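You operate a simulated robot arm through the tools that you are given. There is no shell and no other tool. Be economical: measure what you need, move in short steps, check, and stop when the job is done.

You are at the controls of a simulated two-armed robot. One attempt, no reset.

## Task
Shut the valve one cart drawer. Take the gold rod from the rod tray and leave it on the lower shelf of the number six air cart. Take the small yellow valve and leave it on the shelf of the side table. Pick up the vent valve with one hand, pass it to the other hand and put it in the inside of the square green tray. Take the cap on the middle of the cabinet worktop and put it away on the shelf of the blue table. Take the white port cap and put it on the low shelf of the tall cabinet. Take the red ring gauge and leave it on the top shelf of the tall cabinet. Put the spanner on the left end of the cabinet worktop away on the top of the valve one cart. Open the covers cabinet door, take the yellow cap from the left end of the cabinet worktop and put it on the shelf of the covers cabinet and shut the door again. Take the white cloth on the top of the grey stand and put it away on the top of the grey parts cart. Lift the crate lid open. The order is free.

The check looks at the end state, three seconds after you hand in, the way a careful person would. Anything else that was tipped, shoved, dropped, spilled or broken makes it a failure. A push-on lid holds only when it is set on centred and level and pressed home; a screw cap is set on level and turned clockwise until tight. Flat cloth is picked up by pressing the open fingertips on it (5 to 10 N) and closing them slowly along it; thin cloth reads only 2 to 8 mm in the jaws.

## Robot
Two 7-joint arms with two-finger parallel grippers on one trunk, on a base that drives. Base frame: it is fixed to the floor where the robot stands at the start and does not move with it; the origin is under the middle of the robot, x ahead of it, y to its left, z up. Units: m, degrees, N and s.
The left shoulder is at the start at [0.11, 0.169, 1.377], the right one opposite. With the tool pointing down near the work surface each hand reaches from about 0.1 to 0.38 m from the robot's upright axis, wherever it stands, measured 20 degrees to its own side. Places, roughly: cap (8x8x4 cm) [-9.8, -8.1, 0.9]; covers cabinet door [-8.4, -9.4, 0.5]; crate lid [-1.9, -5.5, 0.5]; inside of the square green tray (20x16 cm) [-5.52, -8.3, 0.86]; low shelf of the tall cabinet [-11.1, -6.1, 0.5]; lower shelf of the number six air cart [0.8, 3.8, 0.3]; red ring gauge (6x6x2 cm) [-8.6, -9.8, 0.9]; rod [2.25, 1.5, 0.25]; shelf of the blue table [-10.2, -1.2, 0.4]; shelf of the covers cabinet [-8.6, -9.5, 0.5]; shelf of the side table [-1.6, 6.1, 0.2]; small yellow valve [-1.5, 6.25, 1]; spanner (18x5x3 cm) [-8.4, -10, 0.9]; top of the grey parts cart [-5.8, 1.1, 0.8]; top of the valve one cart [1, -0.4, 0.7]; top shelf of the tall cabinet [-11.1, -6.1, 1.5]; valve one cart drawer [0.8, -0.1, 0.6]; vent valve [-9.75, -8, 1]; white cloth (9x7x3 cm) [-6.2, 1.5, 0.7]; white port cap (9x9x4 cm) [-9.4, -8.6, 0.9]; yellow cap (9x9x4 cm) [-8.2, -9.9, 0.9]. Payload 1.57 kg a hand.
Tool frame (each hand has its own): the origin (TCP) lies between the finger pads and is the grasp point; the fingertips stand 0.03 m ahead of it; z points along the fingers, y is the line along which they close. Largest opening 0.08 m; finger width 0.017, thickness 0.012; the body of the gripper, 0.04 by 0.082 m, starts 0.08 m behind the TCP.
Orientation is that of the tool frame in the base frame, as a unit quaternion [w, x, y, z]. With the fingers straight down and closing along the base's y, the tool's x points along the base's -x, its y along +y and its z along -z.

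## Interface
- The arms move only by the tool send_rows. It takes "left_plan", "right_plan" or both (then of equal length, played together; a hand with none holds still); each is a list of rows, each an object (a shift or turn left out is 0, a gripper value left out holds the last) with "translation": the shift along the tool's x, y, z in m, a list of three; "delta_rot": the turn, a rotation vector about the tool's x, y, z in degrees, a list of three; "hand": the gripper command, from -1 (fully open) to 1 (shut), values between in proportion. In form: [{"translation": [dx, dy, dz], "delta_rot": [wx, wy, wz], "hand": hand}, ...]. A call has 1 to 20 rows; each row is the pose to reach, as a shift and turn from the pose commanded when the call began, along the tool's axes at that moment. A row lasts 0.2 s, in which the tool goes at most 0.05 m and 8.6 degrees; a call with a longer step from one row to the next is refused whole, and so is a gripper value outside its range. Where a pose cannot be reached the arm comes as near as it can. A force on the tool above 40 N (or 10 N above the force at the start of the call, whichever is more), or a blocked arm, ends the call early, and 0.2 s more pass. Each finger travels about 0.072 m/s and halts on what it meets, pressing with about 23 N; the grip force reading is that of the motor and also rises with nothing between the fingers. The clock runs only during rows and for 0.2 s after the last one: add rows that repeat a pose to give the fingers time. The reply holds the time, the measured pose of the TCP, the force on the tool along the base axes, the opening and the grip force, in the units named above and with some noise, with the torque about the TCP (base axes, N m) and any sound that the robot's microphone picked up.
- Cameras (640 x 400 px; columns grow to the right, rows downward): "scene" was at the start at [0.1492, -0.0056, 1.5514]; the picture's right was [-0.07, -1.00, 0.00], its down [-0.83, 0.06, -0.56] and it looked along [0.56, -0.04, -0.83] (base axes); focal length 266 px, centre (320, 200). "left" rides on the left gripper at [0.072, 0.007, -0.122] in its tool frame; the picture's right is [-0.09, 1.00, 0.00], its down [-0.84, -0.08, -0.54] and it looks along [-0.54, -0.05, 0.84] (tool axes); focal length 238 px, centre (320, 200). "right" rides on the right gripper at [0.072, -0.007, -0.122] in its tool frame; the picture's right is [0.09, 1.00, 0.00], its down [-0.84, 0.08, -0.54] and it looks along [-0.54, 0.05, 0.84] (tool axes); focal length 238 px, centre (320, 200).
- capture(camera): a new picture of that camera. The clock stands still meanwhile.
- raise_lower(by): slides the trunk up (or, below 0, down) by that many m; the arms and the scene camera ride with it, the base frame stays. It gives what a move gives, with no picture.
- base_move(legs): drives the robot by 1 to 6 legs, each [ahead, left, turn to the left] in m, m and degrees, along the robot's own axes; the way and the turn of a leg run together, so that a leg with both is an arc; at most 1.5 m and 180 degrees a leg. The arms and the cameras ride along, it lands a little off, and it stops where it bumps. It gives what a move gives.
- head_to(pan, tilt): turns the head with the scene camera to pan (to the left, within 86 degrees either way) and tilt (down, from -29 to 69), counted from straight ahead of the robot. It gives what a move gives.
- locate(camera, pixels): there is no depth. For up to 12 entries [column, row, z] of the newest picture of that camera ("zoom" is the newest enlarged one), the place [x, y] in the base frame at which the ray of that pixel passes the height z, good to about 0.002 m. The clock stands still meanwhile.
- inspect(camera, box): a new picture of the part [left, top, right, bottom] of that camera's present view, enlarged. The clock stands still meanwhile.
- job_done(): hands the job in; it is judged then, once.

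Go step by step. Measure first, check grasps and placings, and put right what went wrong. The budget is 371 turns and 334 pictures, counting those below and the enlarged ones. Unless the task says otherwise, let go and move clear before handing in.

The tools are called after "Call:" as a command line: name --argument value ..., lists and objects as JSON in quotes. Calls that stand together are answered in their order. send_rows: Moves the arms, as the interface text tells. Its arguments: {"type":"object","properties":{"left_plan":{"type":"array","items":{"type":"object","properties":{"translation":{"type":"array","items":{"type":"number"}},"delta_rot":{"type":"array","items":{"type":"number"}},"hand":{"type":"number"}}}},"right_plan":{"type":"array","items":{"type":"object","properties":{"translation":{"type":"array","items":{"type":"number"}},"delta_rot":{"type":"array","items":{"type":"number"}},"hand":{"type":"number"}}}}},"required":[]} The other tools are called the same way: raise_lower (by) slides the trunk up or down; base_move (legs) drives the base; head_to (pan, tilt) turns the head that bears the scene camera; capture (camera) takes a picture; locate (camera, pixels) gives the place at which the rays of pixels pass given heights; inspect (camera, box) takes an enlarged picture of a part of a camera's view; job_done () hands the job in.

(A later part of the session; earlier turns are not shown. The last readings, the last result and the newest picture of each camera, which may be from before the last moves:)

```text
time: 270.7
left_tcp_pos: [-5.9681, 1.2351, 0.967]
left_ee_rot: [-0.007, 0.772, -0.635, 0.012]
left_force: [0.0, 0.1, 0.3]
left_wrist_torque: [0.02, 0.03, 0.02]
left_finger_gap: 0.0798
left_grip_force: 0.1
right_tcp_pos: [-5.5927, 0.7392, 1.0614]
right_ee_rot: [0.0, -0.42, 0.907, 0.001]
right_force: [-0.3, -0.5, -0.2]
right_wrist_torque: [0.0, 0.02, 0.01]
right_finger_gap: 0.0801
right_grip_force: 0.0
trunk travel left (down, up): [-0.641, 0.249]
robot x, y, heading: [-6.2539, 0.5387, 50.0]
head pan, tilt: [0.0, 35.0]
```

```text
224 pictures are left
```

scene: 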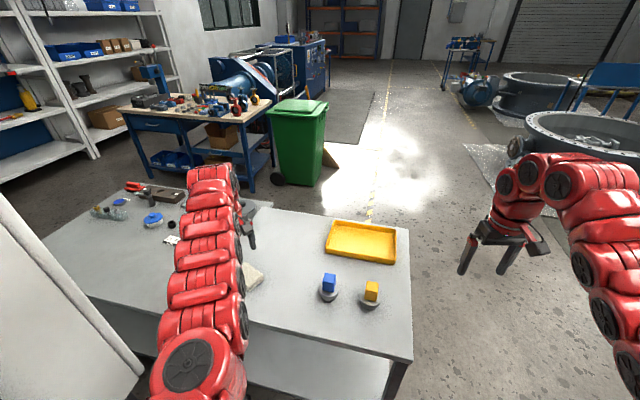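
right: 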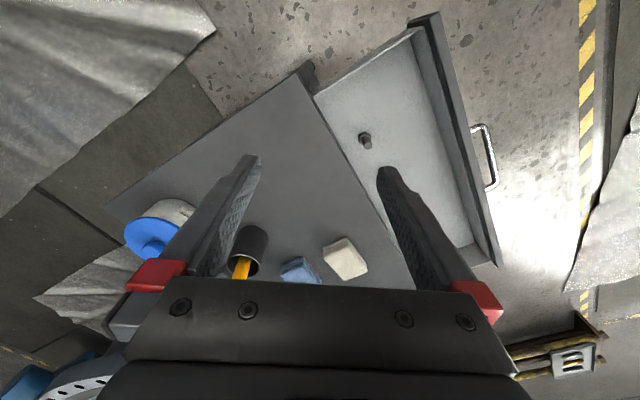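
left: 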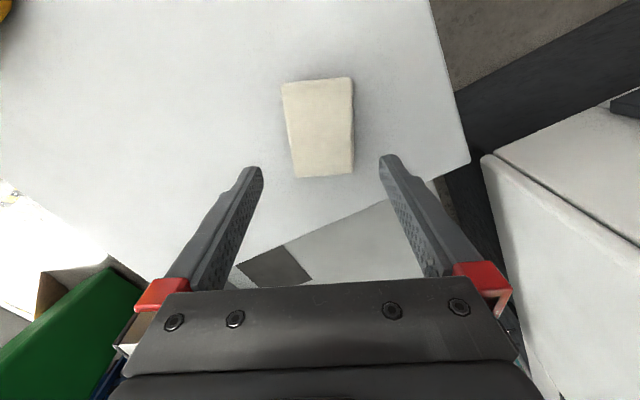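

Cloth placed on the grey parts cart. Now to the cabinet area in the southwest: back away, neutralise the left hand, turn and look.

Call:
base_move --legs '[[-0.35, 0, 0]]'

Call:
send_rows --left_plan '[{"translation": [0.01, 0, -0.02], "delta_rot": [0, 0, 8.2]}, {"translation": [0.02, 0, -0.04], "delta_rot": [0, 0, 16.4]}, {"translation": [0.03, 0, -0.06], "delta_rot": [0, 0, 24.6]}, {"translation": [0.04, 0, -0.08], "delta_rot": [0, 0, 32.8]}, {"translation": [0.05, 0, -0.1], "delta_rot": [0, 0, 41]}, {"translation": [0.07, -0.03, -0.1], "delta_rot": [0, 0, 49]}, {"translation": [0.09, -0.06, -0.1], "delta_rot": [0, 0, 54.5]}, {"translation": [0.11, -0.09, -0.1], "delta_rot": [0, 0, 54.5]}, {"translation": [0.12, -0.11, -0.1], "delta_rot": [0, 0, 54.5]}]'

Call:
base_move --legs '[[0, 0, -155]]'

Call:
head_to --pan 0 --tilt 12

Call:
capture --camera "scene"

```text
time: 273.0
left_tcp_pos: [-6.1937, 0.9675, 0.9669]
left_ee_rot: [-0.008, 0.772, -0.635, 0.012]
left_force: [0.5, 0.1, 0.5]
left_wrist_torque: [0.02, -0.03, 0.04]
left_finger_gap: 0.0799
left_grip_force: 0.1
right_tcp_pos: [-5.8171, 0.4746, 1.0602]
right_ee_rot: [0.001, -0.421, 0.907, 0.001]
right_force: [-0.1, -0.2, 0.6]
right_wrist_torque: [0.0, 0.03, 0.01]
right_finger_gap: 0.08
right_grip_force: 0.0
trunk travel left (down, up): [-0.641, 0.249]
robot x, y, heading: [-6.4777, 0.27, 50.0]
head pan, tilt: [0.0, 35.0]
```

```text
time: 275.0
left_tcp_pos: [-6.0851, 0.8788, 1.0704]
left_ee_rot: [0.012, -0.396, 0.918, -0.007]
left_force: [-0.8, 0.7, 0.8]
left_wrist_torque: [0.05, 0.0, -0.01]
left_finger_gap: 0.08
left_grip_force: 0.0
left hand out of reach, approached as far as the arm can: row 9
right_tcp_pos: [-5.8166, 0.4729, 1.0594]
right_ee_rot: [0.0, -0.421, 0.907, 0.002]
right_force: [-0.2, 0.4, 0.0]
right_wrist_torque: [0.05, 0.01, 0.01]
right_finger_gap: 0.08
right_grip_force: 0.1
trunk travel left (down, up): [-0.641, 0.249]
robot x, y, heading: [-6.4749, 0.2715, 49.8]
head pan, tilt: [0.0, 35.0]
```

```text
time: 281.7
left_tcp_pos: [-6.5561, -0.4487, 1.0698]
left_ee_rot: [-0.004, 0.804, 0.595, -0.014]
left_force: [-0.7, 0.2, 0.2]
left_wrist_torque: [0.0, 0.03, 0.0]
left_finger_gap: 0.0801
left_grip_force: 0.0
right_tcp_pos: [-6.9761, -0.2046, 1.0619]
right_ee_rot: [0.001, 0.787, 0.617, -0.001]
right_force: [0.7, 0.5, 0.4]
right_wrist_torque: [-0.03, 0.05, -0.01]
right_finger_gap: 0.0802
right_grip_force: 0.0
trunk travel left (down, up): [-0.641, 0.249]
robot x, y, heading: [-6.4762, 0.2712, -103.7]
head pan, tilt: [0.0, 35.0]
```

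```text
time: 282.5
left_tcp_pos: [-6.5553, -0.4471, 1.0699]
left_ee_rot: [-0.004, 0.803, 0.595, -0.013]
left_force: [-0.4, 0.0, 0.6]
left_wrist_torque: [-0.01, -0.03, -0.02]
left_finger_gap: 0.0799
left_grip_force: 0.1
right_tcp_pos: [-6.9767, -0.2042, 1.0619]
right_ee_rot: [0.002, 0.787, 0.617, 0.0]
right_force: [0.7, -0.5, 1.1]
right_wrist_torque: [-0.02, -0.03, -0.03]
right_finger_gap: 0.08
right_grip_force: 0.1
trunk travel left (down, up): [-0.641, 0.249]
robot x, y, heading: [-6.4774, 0.2671, -103.6]
head pan, tilt: [0.0, 12.0]
```

```text
223 pictures are left
```

scene: 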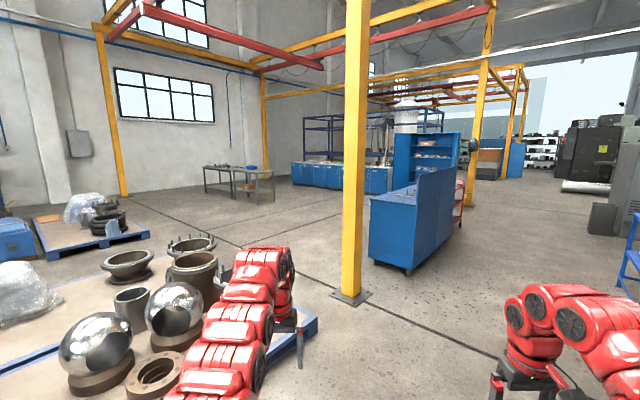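

I see the yellow post at (350,297), a blue cabinet block beyond, the worktop row in the back (300-390,175). Measure these.

Call:
locate --camera "scene" --pixels '[[350, 297, 0], [370, 260, 0], [410, 272, 0], [452, 240, 0], [316, 325, 0.1], [245, 203, 0], [295, 186, 0], [388, 194, 0], [465, 222, 0], [395, 200, 0.9]]'

Call:
inspect --camera "scene" --box '[190, 110, 490, 290]'

```text
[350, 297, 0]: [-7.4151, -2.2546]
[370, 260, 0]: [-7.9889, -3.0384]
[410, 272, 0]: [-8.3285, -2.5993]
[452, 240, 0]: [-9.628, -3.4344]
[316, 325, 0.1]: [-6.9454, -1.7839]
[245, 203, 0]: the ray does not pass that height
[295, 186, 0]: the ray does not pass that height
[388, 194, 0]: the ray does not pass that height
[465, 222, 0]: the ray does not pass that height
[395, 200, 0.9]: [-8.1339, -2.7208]
```

```text
2.13 times, centred on (340, 200) of scene
```

zoom: 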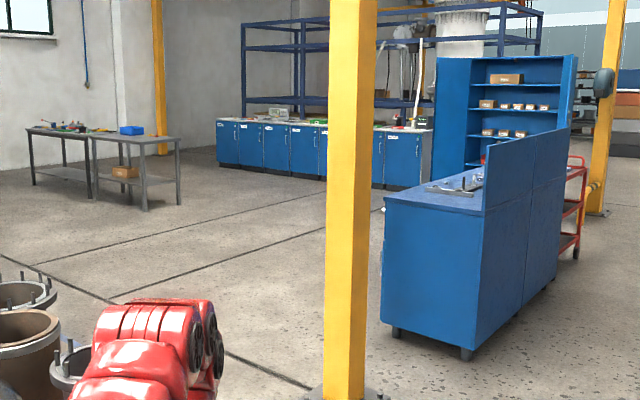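

The gap between post and bench is tight (~0.95 m). Look to the right for a route around the bench's far end.

Call:
head_to --pan -45 --tilt 12

Call:
capture --camera "scene"

Call:
head_to --pan 60 --tilt 12

Call:
capture --camera "scene"

```text
time: 283.7
left_tcp_pos: [-6.5552, -0.4474, 1.0687]
left_ee_rot: [-0.004, 0.803, 0.596, -0.014]
left_force: [-0.2, 0.4, -0.6]
left_wrist_torque: [-0.01, -0.01, -0.02]
left_finger_gap: 0.0801
left_grip_force: 0.0
right_tcp_pos: [-6.9764, -0.2048, 1.0611]
right_ee_rot: [0.002, 0.787, 0.617, 0.001]
right_force: [-0.2, -0.3, -0.3]
right_wrist_torque: [-0.01, 0.02, -0.03]
right_finger_gap: 0.0804
right_grip_force: 0.2
trunk travel left (down, up): [-0.641, 0.249]
robot x, y, heading: [-6.4766, 0.277, -103.3]
head pan, tilt: [-45.0, 12.0]
```

```text
221 pictures are left
```

scene: 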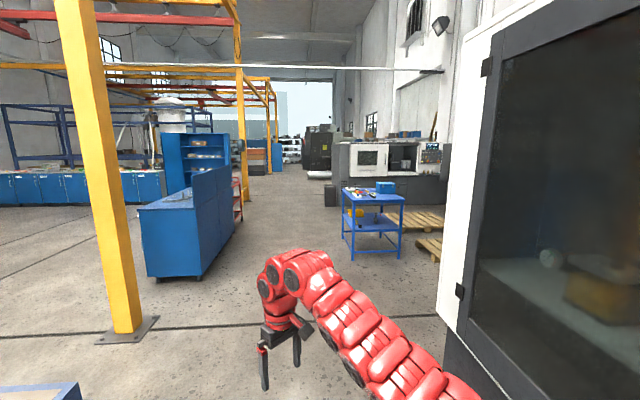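

```text
time: 285.5
left_tcp_pos: [-6.5554, -0.4464, 1.069]
left_ee_rot: [-0.004, 0.803, 0.595, -0.013]
left_force: [0.7, 0.4, -0.2]
left_wrist_torque: [-0.03, -0.03, 0.02]
left_finger_gap: 0.08
left_grip_force: 0.0
right_tcp_pos: [-6.9753, -0.2052, 1.0608]
right_ee_rot: [0.001, 0.787, 0.617, 0.0]
right_force: [-0.4, 0.4, -0.5]
right_wrist_torque: [-0.01, -0.02, 0.01]
right_finger_gap: 0.0799
right_grip_force: 0.0
trunk travel left (down, up): [-0.641, 0.249]
robot x, y, heading: [-6.475, 0.2732, -103.8]
head pan, tilt: [60.0, 12.0]
```

```text
220 pictures are left
```

scene: 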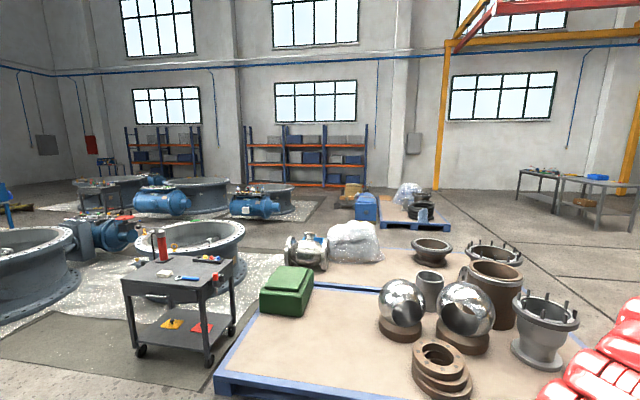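

The right-hand aisle is wide: it passes the blue table (shelf target) at (375,215) and the bench's back. Drive down it to about (-9.3,-1.95).

Call:
base_move --legs '[[0, 0, -38], [1.5, 0, 0], [1.5, 0, 0], [0.6, 0, 0]]'

Call:
head_to --pan 20 --tilt 15

Call:
capture --camera "scene"

Call:
head_to --pan -50 --tilt 25

Call:
capture --camera "scene"

```text
time: 304.7
left_tcp_pos: [-9.7828, -2.5155, 1.0696]
left_ee_rot: [-0.008, 0.951, 0.309, -0.011]
left_force: [0.6, -0.8, 0.6]
left_wrist_torque: [-0.03, 0.01, 0.0]
left_finger_gap: 0.0803
left_grip_force: 0.1
right_tcp_pos: [-9.9723, -2.0677, 1.0621]
right_ee_rot: [0.002, 0.942, 0.335, 0.0]
right_force: [0.7, 0.1, -1.2]
right_wrist_torque: [0.0, -0.01, 0.0]
right_finger_gap: 0.08
right_grip_force: 0.0
trunk travel left (down, up): [-0.641, 0.249]
robot x, y, heading: [-9.2848, -1.9875, -140.6]
head pan, tilt: [60.0, 12.0]
```

```text
time: 305.8
left_tcp_pos: [-9.7839, -2.516, 1.0702]
left_ee_rot: [-0.009, 0.951, 0.309, -0.011]
left_force: [-0.9, -0.7, 0.2]
left_wrist_torque: [0.0, -0.04, -0.02]
left_finger_gap: 0.0802
left_grip_force: 0.1
right_tcp_pos: [-9.9729, -2.068, 1.0607]
right_ee_rot: [0.001, 0.943, 0.334, -0.001]
right_force: [1.0, -0.3, 0.0]
right_wrist_torque: [0.01, 0.0, -0.01]
right_finger_gap: 0.08
right_grip_force: 0.0
trunk travel left (down, up): [-0.641, 0.249]
robot x, y, heading: [-9.2903, -1.9909, -140.8]
head pan, tilt: [20.0, 15.0]
```

```text
219 pictures are left
```

scene: 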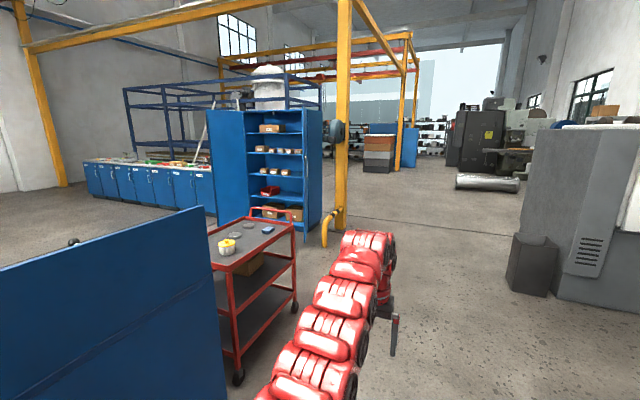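

```text
time: 307.2
left_tcp_pos: [-9.7835, -2.5153, 1.0688]
left_ee_rot: [-0.008, 0.951, 0.309, -0.011]
left_force: [0.2, -0.1, -0.9]
left_wrist_torque: [-0.01, 0.01, 0.01]
left_finger_gap: 0.0803
left_grip_force: 0.1
right_tcp_pos: [-9.9734, -2.0683, 1.0608]
right_ee_rot: [0.002, 0.942, 0.334, -0.001]
right_force: [0.8, 0.0, -0.1]
right_wrist_torque: [-0.03, -0.01, 0.0]
right_finger_gap: 0.0798
right_grip_force: 0.0
trunk travel left (down, up): [-0.641, 0.249]
robot x, y, heading: [-9.2911, -1.9882, -140.6]
head pan, tilt: [-50.0, 25.0]
```

```text
218 pictures are left
```

scene: 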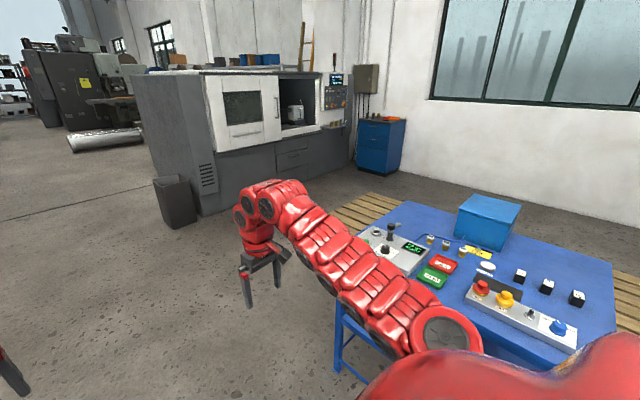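

Call:
head_to --pan 20 --tilt 15

Call:
capture --camera "scene"

Call:
locate --camera "scene" --pixels '[[295, 306, 0], [238, 376, 0], [225, 395, 0], [345, 228, 0], [250, 225, 0], [305, 238, 0], [325, 240, 0], [170, 208, 0], [95, 195, 0], [213, 213, 0]]'

```text
time: 308.6
left_tcp_pos: [-9.7832, -2.5152, 1.07]
left_ee_rot: [-0.008, 0.951, 0.309, -0.011]
left_force: [-0.4, -0.7, 0.1]
left_wrist_torque: [0.0, -0.02, 0.01]
left_finger_gap: 0.0801
left_grip_force: 0.1
right_tcp_pos: [-9.9723, -2.0697, 1.0609]
right_ee_rot: [0.001, 0.942, 0.335, -0.001]
right_force: [-0.4, 0.1, 0.6]
right_wrist_torque: [0.04, 0.0, -0.01]
right_finger_gap: 0.0801
right_grip_force: 0.1
trunk travel left (down, up): [-0.641, 0.249]
robot x, y, heading: [-9.2879, -1.9873, -141.0]
head pan, tilt: [20.0, 15.0]
```

```text
217 pictures are left
```

scene: 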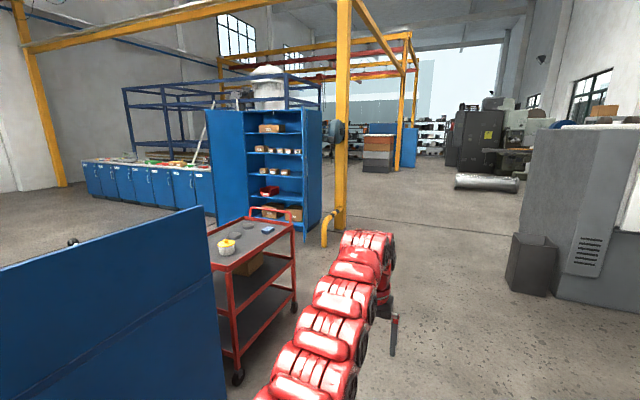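

```text
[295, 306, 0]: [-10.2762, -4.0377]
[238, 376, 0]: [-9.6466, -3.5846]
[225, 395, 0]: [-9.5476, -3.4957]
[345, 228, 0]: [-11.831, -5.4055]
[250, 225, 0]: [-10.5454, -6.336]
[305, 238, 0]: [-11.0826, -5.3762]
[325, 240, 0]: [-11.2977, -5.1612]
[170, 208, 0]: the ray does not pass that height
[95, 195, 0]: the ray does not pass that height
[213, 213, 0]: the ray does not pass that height
```

The way: right of the red trolley (corner at (-10.28,-4.04)), then left in front of the tall cabinet. Drive it.

Call:
base_move --legs '[[0, 0, 12], [1.4, 0, 0], [1.25, 0, 0], [0, 0, 67], [1.4, 0, 0]]'

Call:
head_to --pan -10 --tilt 20

Call:
capture --camera "scene"

```text
time: 327.4
left_tcp_pos: [-10.3953, -4.8968, 1.0693]
left_ee_rot: [0.0, 0.538, 0.843, -0.017]
left_force: [-0.3, 0.7, -0.3]
left_wrist_torque: [0.05, 0.05, -0.01]
left_finger_gap: 0.0799
left_grip_force: 0.0
right_tcp_pos: [-10.8634, -4.9904, 1.0598]
right_ee_rot: [-0.002, 0.505, 0.863, 0.007]
right_force: [7.9, 9.2, 6.9]
right_wrist_torque: [-1.53, 0.85, 0.45]
right_finger_gap: 0.08
right_grip_force: 0.0
trunk travel left (down, up): [-0.641, 0.249]
robot x, y, heading: [-10.8177, -4.3108, -61.6]
head pan, tilt: [20.0, 15.0]
stopped in leg 5: the force on the tool passed its limit at 52 N (the readings are from after the stop); the commanded pose is now the measured one
```

```text
time: 328.3
left_tcp_pos: [-10.3956, -4.8962, 1.0691]
left_ee_rot: [0.0, 0.538, 0.843, -0.015]
left_force: [-0.6, -0.4, -0.2]
left_wrist_torque: [-0.01, 0.01, -0.01]
left_finger_gap: 0.0803
left_grip_force: 0.0
right_tcp_pos: [-10.8627, -4.9899, 1.0582]
right_ee_rot: [-0.002, 0.506, 0.862, 0.008]
right_force: [12.3, 18.4, -13.1]
right_wrist_torque: [-1.41, 1.52, 0.69]
right_finger_gap: 0.0801
right_grip_force: 0.0
trunk travel left (down, up): [-0.641, 0.249]
robot x, y, heading: [-10.8155, -4.3115, -61.6]
head pan, tilt: [-10.0, 20.0]
```

```text
216 pictures are left
```

scene: 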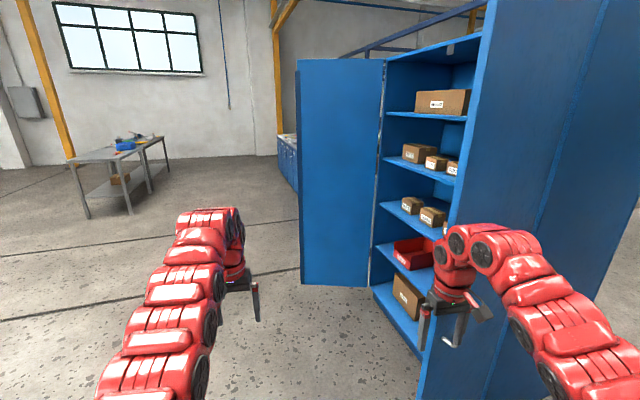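

The right hand bumped the cabinet's open right door edge. Back off and look around.

Call:
base_move --legs '[[-0.35, 0, 0]]'

Call:
capture --camera "scene"

Call:
head_to --pan 40 --tilt 35

Call:
capture --camera "scene"

```text
time: 330.6
left_tcp_pos: [-10.5655, -4.5886, 1.0705]
left_ee_rot: [0.001, 0.538, 0.843, -0.015]
left_force: [0.2, 0.0, 0.5]
left_wrist_torque: [0.0, 0.01, -0.02]
left_finger_gap: 0.0797
left_grip_force: 0.0
right_tcp_pos: [-11.0333, -4.6833, 1.0582]
right_ee_rot: [-0.001, 0.508, 0.861, 0.009]
right_force: [0.1, -0.1, -0.7]
right_wrist_torque: [0.02, 0.01, -0.02]
right_finger_gap: 0.0799
right_grip_force: 0.1
trunk travel left (down, up): [-0.641, 0.249]
robot x, y, heading: [-10.9836, -4.0023, -61.9]
head pan, tilt: [-10.0, 20.0]
```

```text
215 pictures are left
```

scene: 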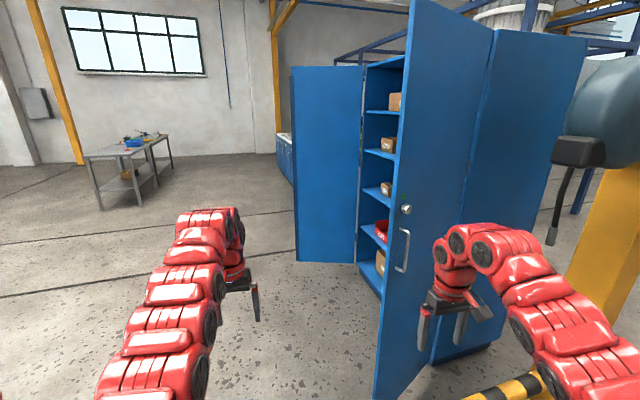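

```text
time: 331.8
left_tcp_pos: [-10.5652, -4.5891, 1.0697]
left_ee_rot: [0.001, 0.539, 0.842, -0.015]
left_force: [0.4, 0.2, 0.9]
left_wrist_torque: [0.02, -0.02, -0.02]
left_finger_gap: 0.08
left_grip_force: 0.0
right_tcp_pos: [-11.034, -4.6829, 1.0585]
right_ee_rot: [-0.001, 0.508, 0.861, 0.007]
right_force: [-0.7, -0.2, 0.0]
right_wrist_torque: [0.01, 0.01, -0.01]
right_finger_gap: 0.08
right_grip_force: 0.1
trunk travel left (down, up): [-0.641, 0.249]
robot x, y, heading: [-10.9876, -4.0034, -62.0]
head pan, tilt: [40.0, 35.0]
```

```text
214 pictures are left
```

scene: 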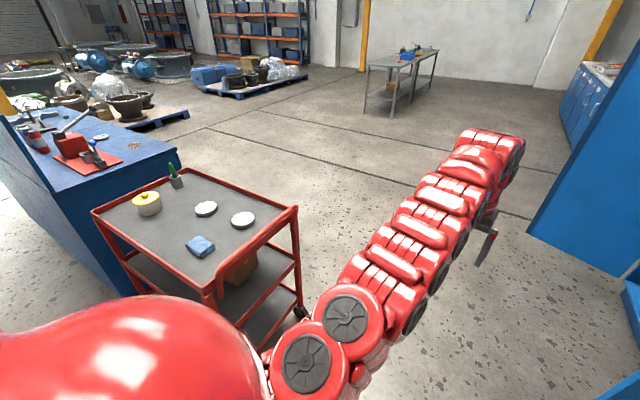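

Call:
locate --camera "scene" --pixels '[[301, 318, 0], [297, 212, 0.9], [208, 290, 0.9], [530, 230, 0.1], [600, 275, 0.1]]'

Call:
head_to --pan -20 --tilt 45

Call:
capture --camera "scene"

```text
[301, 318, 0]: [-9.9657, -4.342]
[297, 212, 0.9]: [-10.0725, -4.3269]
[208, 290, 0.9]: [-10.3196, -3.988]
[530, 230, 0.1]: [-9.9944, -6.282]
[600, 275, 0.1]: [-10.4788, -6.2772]
```

```text
time: 333.1
left_tcp_pos: [-10.5647, -4.5899, 1.07]
left_ee_rot: [0.0, 0.538, 0.843, -0.015]
left_force: [0.9, 0.4, -0.4]
left_wrist_torque: [0.02, -0.01, 0.01]
left_finger_gap: 0.08
left_grip_force: 0.0
right_tcp_pos: [-11.0344, -4.6834, 1.0582]
right_ee_rot: [-0.002, 0.508, 0.861, 0.008]
right_force: [0.2, -0.4, 0.3]
right_wrist_torque: [0.0, -0.02, -0.02]
right_finger_gap: 0.0798
right_grip_force: 0.1
trunk travel left (down, up): [-0.641, 0.249]
robot x, y, heading: [-10.9839, -4.0021, -62.0]
head pan, tilt: [-20.0, 45.0]
```

```text
213 pictures are left
```

scene: 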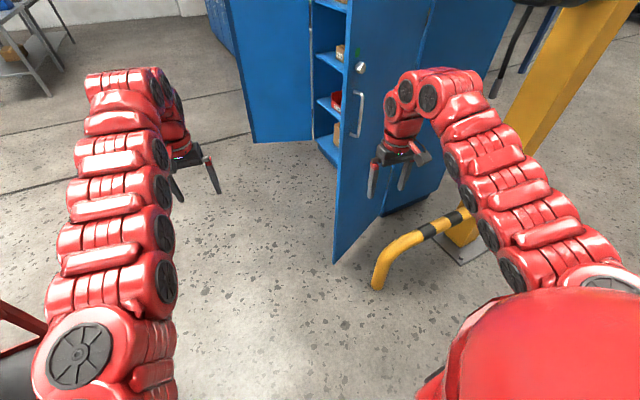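

Call:
locate --camera "scene" --pixels '[[335, 262, 0.1], [408, 210, 0.1], [253, 142, 0.1], [312, 140, 0.1], [335, 165, 0.1], [377, 287, 0.1]]'

```text
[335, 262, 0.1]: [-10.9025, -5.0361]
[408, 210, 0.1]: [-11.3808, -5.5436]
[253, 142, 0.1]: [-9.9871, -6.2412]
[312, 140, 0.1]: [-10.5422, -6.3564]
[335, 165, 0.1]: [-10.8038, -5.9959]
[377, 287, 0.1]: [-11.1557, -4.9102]
```

The door edge is at (-10.90,-5.04), trolley at (-10.0,-4.33): the midline runs along heading 308°. Drive through it.

Call:
base_move --legs '[[0, 0, 9.5], [1.0, 0, 0], [1.1, 0, 0]]'

Call:
head_to --pan -40 --tilt 20

Call:
capture --camera "scene"

```text
time: 344.2
left_tcp_pos: [-9.1858, -6.1678, 1.07]
left_ee_rot: [0.002, 0.466, 0.885, -0.015]
left_force: [-0.6, 0.2, 0.6]
left_wrist_torque: [-0.04, 0.04, 0.03]
left_finger_gap: 0.0802
left_grip_force: 0.2
right_tcp_pos: [-9.6315, -6.3389, 1.0595]
right_ee_rot: [-0.003, 0.434, 0.901, 0.008]
right_force: [-1.2, -0.3, 0.1]
right_wrist_torque: [-0.01, 0.01, -0.04]
right_finger_gap: 0.0803
right_grip_force: 0.1
trunk travel left (down, up): [-0.641, 0.249]
robot x, y, heading: [-9.7003, -5.6592, -52.3]
head pan, tilt: [-20.0, 45.0]
```

```text
time: 345.1
left_tcp_pos: [-9.1855, -6.1692, 1.07]
left_ee_rot: [0.002, 0.466, 0.884, -0.016]
left_force: [-0.7, 0.3, -0.1]
left_wrist_torque: [-0.04, -0.01, -0.01]
left_finger_gap: 0.08
left_grip_force: 0.1
right_tcp_pos: [-9.6326, -6.3387, 1.0588]
right_ee_rot: [-0.002, 0.434, 0.901, 0.008]
right_force: [-0.5, 0.0, 0.6]
right_wrist_torque: [-0.03, 0.0, 0.03]
right_finger_gap: 0.0801
right_grip_force: 0.1
trunk travel left (down, up): [-0.641, 0.249]
robot x, y, heading: [-9.6967, -5.6598, -52.4]
head pan, tilt: [-40.0, 20.0]
```

```text
212 pictures are left
```

scene: 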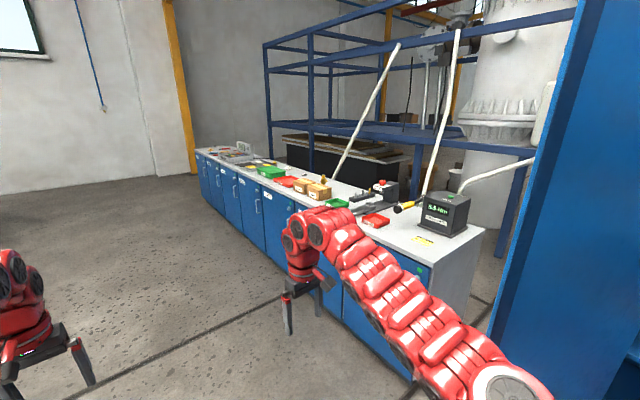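

Here is the cabinet worktop row. Zoom for an overview of the items.

Call:
inspect --camera "scene" --box '[190, 130, 500, 290]'

Call:
locate --camera "scene" --pixels '[[196, 150, 0.85], [430, 268, 0.85], [485, 230, 0.85], [250, 146, 0.85], [325, 285, 0.0], [205, 200, 0.0], [320, 188, 0.88], [290, 181, 0.88]]'

```text
2.06 times, centred on (345, 210) of scene
```

zoom: 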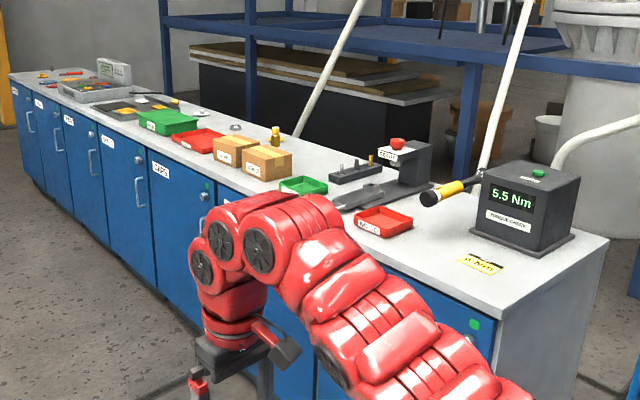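

```text
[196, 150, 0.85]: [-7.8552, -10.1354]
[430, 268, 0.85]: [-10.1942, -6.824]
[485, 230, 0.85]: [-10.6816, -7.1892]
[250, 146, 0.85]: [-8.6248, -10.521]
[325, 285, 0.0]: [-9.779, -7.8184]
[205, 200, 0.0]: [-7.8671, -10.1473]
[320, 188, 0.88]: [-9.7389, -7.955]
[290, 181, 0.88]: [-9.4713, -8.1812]
```

Worktop front runs from (-7.86,-10.14) to (-10.19,-6.82), facing 35°. Drive to the middle, facing it.

Call:
base_move --legs '[[0, 0, -9.7], [1.1, 0, 0], [1.04, 0, 0], [0, 0, -83]]'

Call:
head_to --pan 0 --tilt 40

Call:
capture --camera "scene"

```text
time: 359.9
left_tcp_pos: [-9.2283, -8.0242, 1.07]
left_ee_rot: [-0.01, 0.964, 0.266, -0.011]
left_force: [-0.3, -0.5, 0.3]
left_wrist_torque: [0.0, -0.01, -0.01]
left_finger_gap: 0.08
left_grip_force: 0.0
right_tcp_pos: [-9.3705, -7.5686, 1.0585]
right_ee_rot: [0.004, 0.954, 0.301, 0.008]
right_force: [-0.9, 0.1, -0.5]
right_wrist_torque: [0.03, 0.01, -0.01]
right_finger_gap: 0.0801
right_grip_force: 0.0
trunk travel left (down, up): [-0.641, 0.249]
robot x, y, heading: [-8.6874, -7.5452, -145.8]
head pan, tilt: [-40.0, 20.0]
```

```text
time: 361.0
left_tcp_pos: [-9.2286, -8.0234, 1.0705]
left_ee_rot: [-0.01, 0.964, 0.267, -0.011]
left_force: [0.3, -0.3, -0.1]
left_wrist_torque: [-0.01, 0.0, 0.03]
left_finger_gap: 0.0802
left_grip_force: 0.1
right_tcp_pos: [-9.3713, -7.5673, 1.0586]
right_ee_rot: [0.004, 0.953, 0.301, 0.007]
right_force: [0.3, 0.0, -0.3]
right_wrist_torque: [0.01, -0.03, -0.02]
right_finger_gap: 0.0799
right_grip_force: 0.1
trunk travel left (down, up): [-0.641, 0.249]
robot x, y, heading: [-8.6864, -7.5473, -146.1]
head pan, tilt: [0.0, 40.0]
```

```text
210 pictures are left
```

scene: 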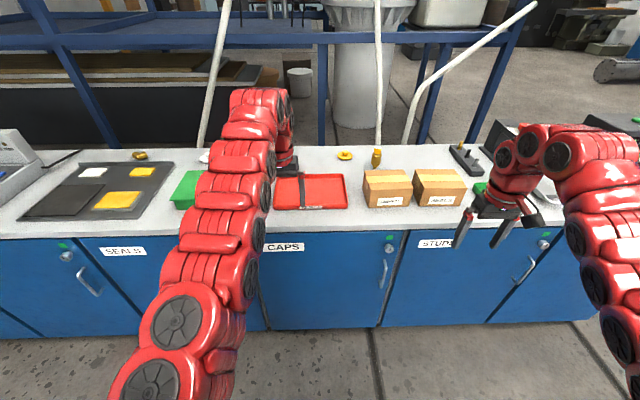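

Call:
inspect --camera "scene" --box '[260, 130, 480, 250]'

Call:
inspect --camera "scene" --box '[0, 120, 260, 250]'

Call:
locate --camera "scene" --pixels '[[345, 156, 0.87], [377, 164, 0.87], [204, 157, 0.87], [310, 230, 0.85], [400, 230, 0.85], [310, 190, 0.87], [140, 156, 0.87], [330, 150, 0.85]]'

```text
2.91 times, centred on (370, 190) of scene
```

zoom: 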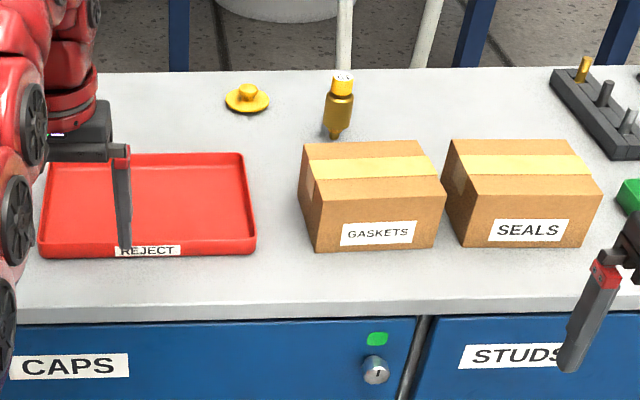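

```text
2.46 times, centred on (130, 185) of scene
```

zoom: 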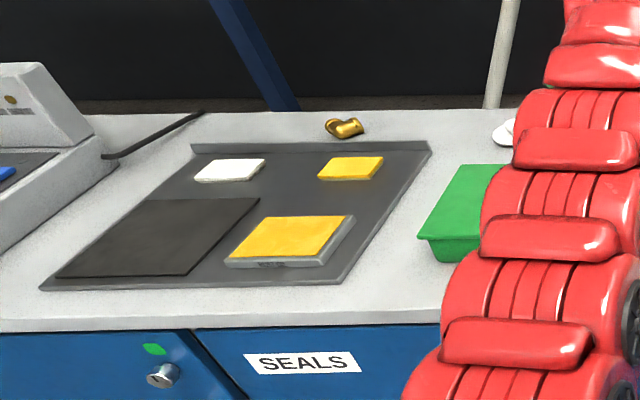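

```text
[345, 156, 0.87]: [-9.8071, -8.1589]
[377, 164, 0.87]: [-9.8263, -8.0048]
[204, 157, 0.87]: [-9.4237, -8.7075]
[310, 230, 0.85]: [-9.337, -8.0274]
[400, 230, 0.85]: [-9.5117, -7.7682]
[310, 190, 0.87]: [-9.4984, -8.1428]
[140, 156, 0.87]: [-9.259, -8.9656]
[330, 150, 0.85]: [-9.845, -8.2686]
```

Found: the knobbed yellow cap at (-9.81,-8.16), the brass vent valve at (-9.83,-8.0), and the white port cap behind my forearm at (-9.42,-8.71). I'll take the port cap with the left hand and the cap with the right; move to stand between them.

Call:
base_move --legs '[[0, 0, 1.1], [0, 0.19, 0], [0.3, 0, 0]]'

Call:
send_rows --left_plan '[{"translation": [0.01, 0.02, -0.01], "delta_rot": [0, -8, 0]}, {"translation": [0.02, 0.04, -0.02], "delta_rot": [0, -16, 0]}, {"translation": [0.02, 0.06, -0.03], "delta_rot": [0, -24, 0]}, {"translation": [0.02, 0.08, -0.03], "delta_rot": [0, -32, 0]}, {"translation": [0.02, 0.09, -0.03], "delta_rot": [0, -40, 0]}, {"translation": [0.02, 0.1, -0.03], "delta_rot": [0, -45, 0]}, {"translation": [0.02, 0.1, -0.03], "delta_rot": [0, -45, 0]}]' --right_plan '[{"translation": [0.01, 0, -0.01], "delta_rot": [0, -8, 0]}, {"translation": [0.02, 0, -0.02], "delta_rot": [0, -16, 0]}, {"translation": [0.02, 0, -0.03], "delta_rot": [0, -24, 0]}, {"translation": [0.02, 0, -0.03], "delta_rot": [0, -32, 0]}, {"translation": [0.02, 0, -0.03], "delta_rot": [0, -40, 0]}, {"translation": [0.02, 0, -0.03], "delta_rot": [0, -45, 0]}, {"translation": [0.02, 0, -0.03], "delta_rot": [0, -45, 0]}]'

Call:
capture --camera "scene"

Call:
capture --camera "left"

Call:
capture --camera "right"

```text
time: 364.5
left_tcp_pos: [-9.3563, -8.3583, 1.0683]
left_ee_rot: [-0.009, 0.962, 0.274, -0.012]
left_force: [-0.1, 0.6, 0.2]
left_wrist_torque: [0.01, 0.02, 0.01]
left_finger_gap: 0.0799
left_grip_force: 0.1
right_tcp_pos: [-9.5066, -7.9045, 1.0575]
right_ee_rot: [0.005, 0.951, 0.31, 0.006]
right_force: [0.5, 0.1, -0.6]
right_wrist_torque: [0.0, -0.01, 0.03]
right_finger_gap: 0.0799
right_grip_force: 0.0
trunk travel left (down, up): [-0.641, 0.249]
robot x, y, heading: [-8.8261, -7.8697, -144.4]
head pan, tilt: [0.0, 40.0]
```

```text
time: 366.1
left_tcp_pos: [-9.2859, -8.4341, 1.0962]
left_ee_rot: [0.096, 0.883, 0.258, -0.379]
left_force: [-0.2, 0.0, 0.1]
left_wrist_torque: [0.0, -0.01, -0.03]
left_finger_gap: 0.0799
left_grip_force: 0.0
left hand out of reach, approached as far as the arm can: row 3, 4
right_tcp_pos: [-9.5526, -7.9641, 1.1167]
right_ee_rot: [-0.005, 0.9, 0.409, -0.151]
right_force: [0.6, 1.2, 0.7]
right_wrist_torque: [0.02, -0.01, -0.01]
right_finger_gap: 0.08
right_grip_force: 0.1
right hand out of reach, approached as far as the arm can: row 1, 2, 3, 4, 5, 6, 7
trunk travel left (down, up): [-0.641, 0.249]
robot x, y, heading: [-8.8232, -7.8693, -144.9]
head pan, tilt: [0.0, 40.0]
```

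```text
207 pictures are left
```

scene: 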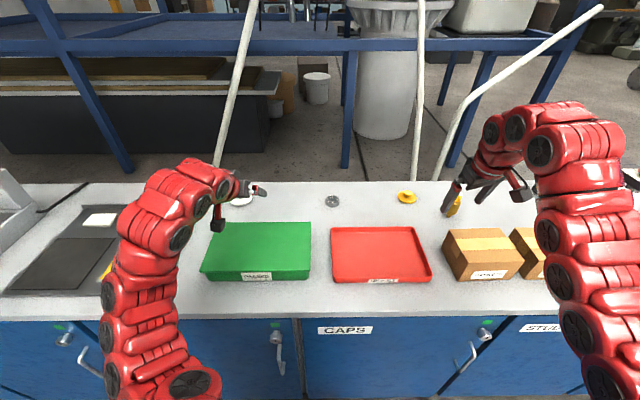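

```text
206 pictures are left
```

left: 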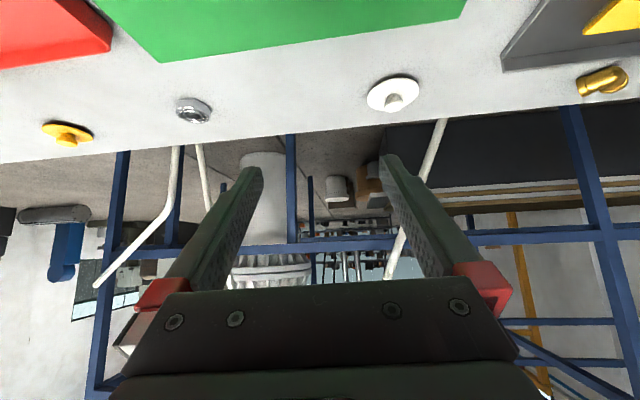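

```text
205 pictures are left
```

right: 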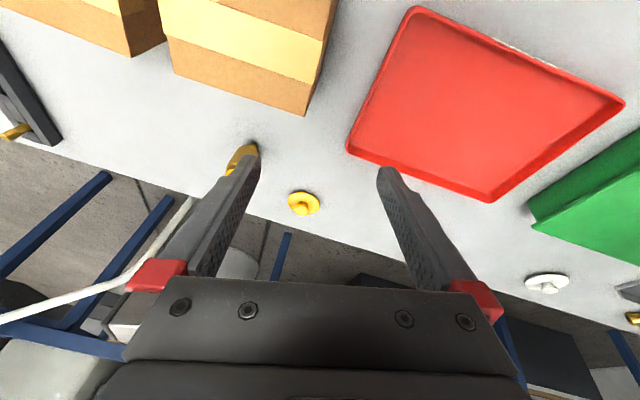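

Both caps have graspable knobs. Measure them from this view with both wrist cameras.

Call:
locate --camera "scene" --pixels '[[407, 195, 0.88], [407, 195, 0.9], [243, 199, 0.88], [332, 200, 0.87]]'

Call:
locate --camera "left" --pixels '[[394, 98, 0.88], [394, 98, 0.9], [392, 88, 0.86], [66, 135, 0.88], [193, 110, 0.87]]'

Call:
locate --camera "right" --pixels '[[303, 210, 0.88], [303, 210, 0.9], [303, 200, 0.86], [548, 287, 0.88], [548, 287, 0.9]]'

Call:
inspect --camera "left" --box '[320, 50, 460, 150]'

Call:
inspect --camera "right" --box '[220, 130, 380, 260]'

```text
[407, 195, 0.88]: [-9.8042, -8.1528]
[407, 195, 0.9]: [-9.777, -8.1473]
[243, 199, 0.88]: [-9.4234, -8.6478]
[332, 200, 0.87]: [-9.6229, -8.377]
```

```text
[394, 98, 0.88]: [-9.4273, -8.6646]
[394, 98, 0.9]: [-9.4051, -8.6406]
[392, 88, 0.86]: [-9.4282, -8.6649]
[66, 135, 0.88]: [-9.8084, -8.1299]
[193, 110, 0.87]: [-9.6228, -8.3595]
```

```text
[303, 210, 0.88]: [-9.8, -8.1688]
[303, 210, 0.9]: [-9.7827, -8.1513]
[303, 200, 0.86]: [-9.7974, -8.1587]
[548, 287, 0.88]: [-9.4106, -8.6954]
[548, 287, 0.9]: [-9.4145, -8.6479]
```

```text
4.00 times, centred on (390, 100) of left
```

zoom: 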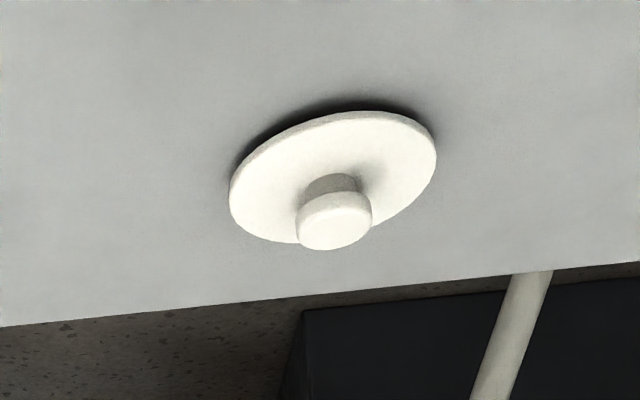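

```text
3.08 times, centred on (300, 195) of right
```

zoom: 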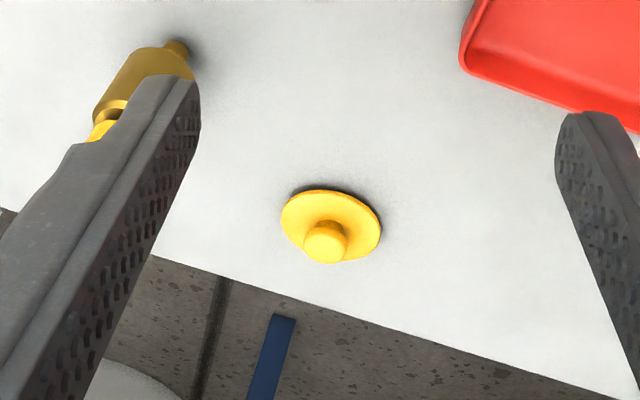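

White cap knob ≈(-9.427,-8.66), yellow knob ≈(-9.80,-8.158), z≈0.885. Bring the right hand inward, lower the trunk 0.1 and close in 0.1 m.

Call:
send_rows --right_plan '[{"translation": [0.005, 0.04, 0]}, {"translation": [0.01, 0.08, 0]}, {"translation": [0.01, 0.1, 0]}]'

Call:
raise_lower --by -0.1

Call:
base_move --legs '[[0.1, 0, 0]]'

Call:
send_rows --right_plan '[{"delta_rot": [0, -7, 3.7]}, {"delta_rot": [0, -14, 7.4]}, {"delta_rot": [0, -21, 11]}, {"delta_rot": [0, -28.3, 14.9]}, {"delta_rot": [0, -28.3, 14.9]}]'

Call:
capture --camera "scene"

```text
time: 366.9
left_tcp_pos: [-9.2855, -8.4319, 1.0955]
left_ee_rot: [0.097, 0.884, 0.257, -0.379]
left_force: [0.8, -1.1, 0.4]
left_wrist_torque: [0.01, -0.01, -0.01]
left_finger_gap: 0.08
left_grip_force: 0.0
right_tcp_pos: [-9.5534, -7.9625, 1.1168]
right_ee_rot: [-0.005, 0.9, 0.409, -0.151]
right_force: [-0.1, 0.9, -0.6]
right_wrist_torque: [0.01, 0.04, -0.04]
right_finger_gap: 0.08
right_grip_force: 0.0
right hand out of reach, approached as far as the arm can: row 1, 2, 3
trunk travel left (down, up): [-0.641, 0.249]
robot x, y, heading: [-8.8238, -7.8672, -144.7]
head pan, tilt: [0.0, 40.0]
```

```text
time: 368.3
left_tcp_pos: [-9.2856, -8.4328, 0.9969]
left_ee_rot: [0.097, 0.884, 0.258, -0.379]
left_force: [0.5, -0.6, 0.0]
left_wrist_torque: [-0.01, 0.01, 0.05]
left_finger_gap: 0.0799
left_grip_force: 0.1
right_tcp_pos: [-9.5521, -7.9623, 1.0171]
right_ee_rot: [-0.005, 0.9, 0.41, -0.152]
right_force: [-0.1, -0.5, 0.2]
right_wrist_torque: [-0.03, -0.01, 0.01]
right_finger_gap: 0.0799
right_grip_force: 0.0
trunk travel left (down, up): [-0.541, 0.349]
robot x, y, heading: [-8.8193, -7.8752, -144.8]
head pan, tilt: [0.0, 40.0]
```

```text
time: 369.4
left_tcp_pos: [-9.3667, -8.4901, 0.9958]
left_ee_rot: [0.097, 0.883, 0.258, -0.379]
left_force: [0.5, -0.3, 0.4]
left_wrist_torque: [-0.04, 0.02, -0.02]
left_finger_gap: 0.0799
left_grip_force: 0.1
right_tcp_pos: [-9.634, -8.0198, 1.0155]
right_ee_rot: [-0.005, 0.899, 0.41, -0.152]
right_force: [-0.3, 1.0, -0.9]
right_wrist_torque: [0.01, 0.02, 0.0]
right_finger_gap: 0.0797
right_grip_force: 0.0
trunk travel left (down, up): [-0.541, 0.349]
robot x, y, heading: [-8.906, -7.9241, -144.8]
head pan, tilt: [0.0, 40.0]
```

```text
time: 370.6
left_tcp_pos: [-9.3679, -8.4893, 0.9966]
left_ee_rot: [0.096, 0.884, 0.257, -0.379]
left_force: [0.3, 0.2, -0.1]
left_wrist_torque: [-0.02, -0.03, -0.01]
left_finger_gap: 0.0802
left_grip_force: 0.0
right_tcp_pos: [-9.6476, -8.0328, 1.0011]
right_ee_rot: [0.115, 0.88, 0.279, -0.367]
right_force: [-0.9, 0.0, 0.3]
right_wrist_torque: [-0.01, -0.01, 0.02]
right_finger_gap: 0.0801
right_grip_force: 0.0
right hand out of reach, approached as far as the arm can: row 1, 2, 3, 4, 5
trunk travel left (down, up): [-0.541, 0.349]
robot x, y, heading: [-8.9046, -7.9272, -144.8]
head pan, tilt: [0.0, 40.0]
```

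```text
202 pictures are left
```

scene: 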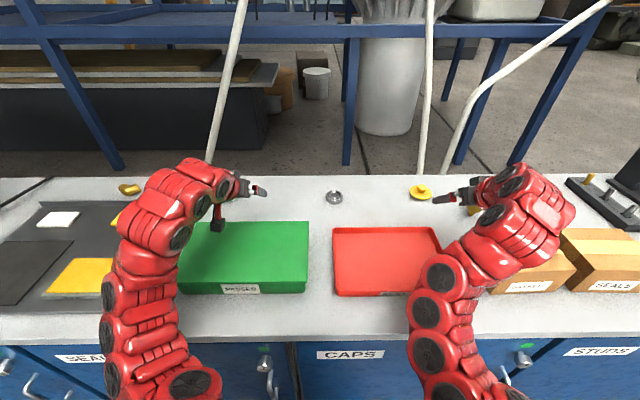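

Both hands are pitched correctly. Advance them over the two knobs at z≈1.0.

Call:
send_rows --left_plan '[{"translation": [-0.016, 0.018, 0.016]}, {"translation": [-0.032, 0.036, 0.032]}, {"translation": [-0.048, 0.054, 0.048]}, {"translation": [-0.064, 0.071, 0.064]}, {"translation": [-0.08, 0.09, 0.08]}, {"translation": [-0.0947, 0.106, 0.0947]}, {"translation": [-0.0947, 0.106, 0.0947]}]' --right_plan '[{"translation": [-0.022, 0.003, 0.022]}, {"translation": [-0.044, 0.006, 0.044]}, {"translation": [-0.066, 0.009, 0.066]}, {"translation": [-0.088, 0.012, 0.088]}, {"translation": [-0.11, 0.014, 0.11]}, {"translation": [-0.1294, 0.014, 0.1294]}, {"translation": [-0.1294, 0.014, 0.1294]}]'

Call:
capture --camera "left"

Call:
capture --camera "right"

```text
time: 372.2
left_tcp_pos: [-9.4245, -8.6498, 0.9969]
left_ee_rot: [0.097, 0.884, 0.257, -0.379]
left_force: [0.5, 0.4, -0.3]
left_wrist_torque: [-0.01, -0.03, -0.03]
left_finger_gap: 0.08
left_grip_force: 0.0
right_tcp_pos: [-9.7869, -8.1502, 1.0004]
right_ee_rot: [0.116, 0.88, 0.28, -0.366]
right_force: [0.2, 0.0, 0.8]
right_wrist_torque: [0.02, -0.01, 0.01]
right_finger_gap: 0.0798
right_grip_force: 0.0
trunk travel left (down, up): [-0.541, 0.349]
robot x, y, heading: [-8.9074, -7.9275, -144.9]
head pan, tilt: [0.0, 40.0]
```

```text
201 pictures are left
```

left: 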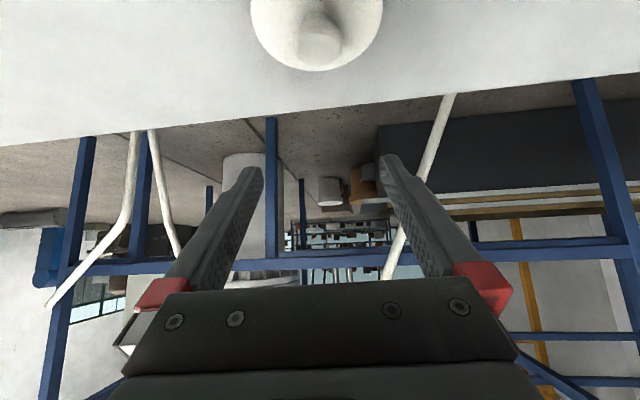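

```text
200 pictures are left
```

right: 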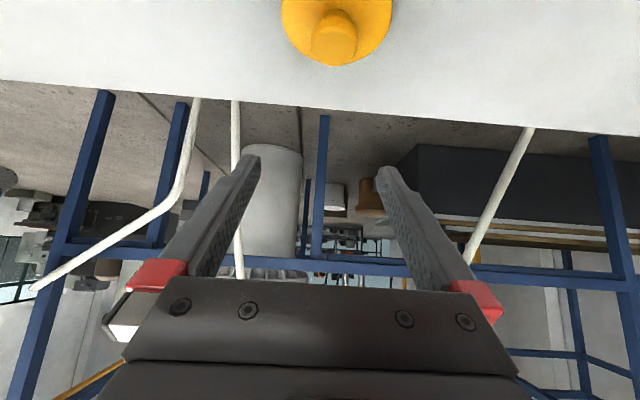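

Call:
locate --camera "left" --pixels '[[319, 42, 0.88], [319, 42, 0.89], [318, 10, 0.865]]'

Call:
locate --camera "right" --pixels '[[335, 38, 0.88], [335, 38, 0.89], [335, 10, 0.865]]'

```text
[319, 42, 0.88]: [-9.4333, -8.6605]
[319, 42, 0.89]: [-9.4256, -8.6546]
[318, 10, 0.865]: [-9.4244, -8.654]
```

```text
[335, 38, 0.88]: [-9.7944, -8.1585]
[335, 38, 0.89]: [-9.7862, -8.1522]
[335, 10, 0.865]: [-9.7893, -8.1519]
```

Both hands are within a few mm of the knobs. Lower the trunk 7 cm and look.

Call:
raise_lower --by -0.07

Call:
capture --camera "left"

Call:
capture --camera "right"

```text
time: 373.3
left_tcp_pos: [-9.425, -8.6505, 0.927]
left_ee_rot: [0.097, 0.883, 0.258, -0.379]
left_force: [0.4, 0.5, 0.2]
left_wrist_torque: [-0.02, 0.01, -0.01]
left_finger_gap: 0.0798
left_grip_force: 0.1
right_tcp_pos: [-9.7881, -8.1508, 0.9305]
right_ee_rot: [0.115, 0.88, 0.281, -0.365]
right_force: [-0.2, 0.7, 0.3]
right_wrist_torque: [0.01, -0.03, 0.01]
right_finger_gap: 0.0802
right_grip_force: 0.1
trunk travel left (down, up): [-0.471, 0.419]
robot x, y, heading: [-8.9064, -7.9268, -144.8]
head pan, tilt: [0.0, 40.0]
```

```text
199 pictures are left
```

left: 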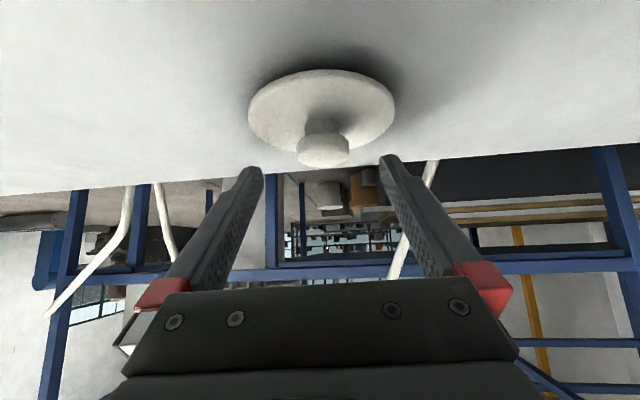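

```text
198 pictures are left
```

right: 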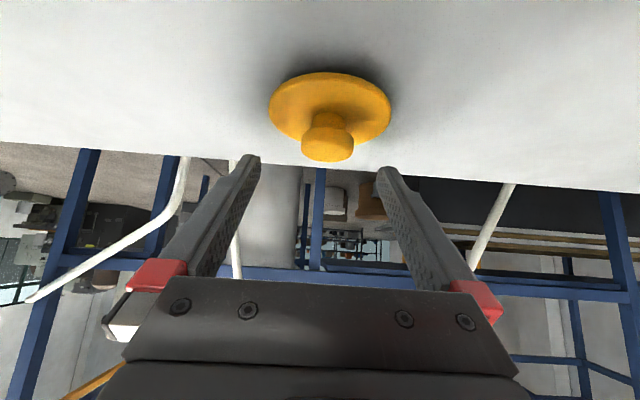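

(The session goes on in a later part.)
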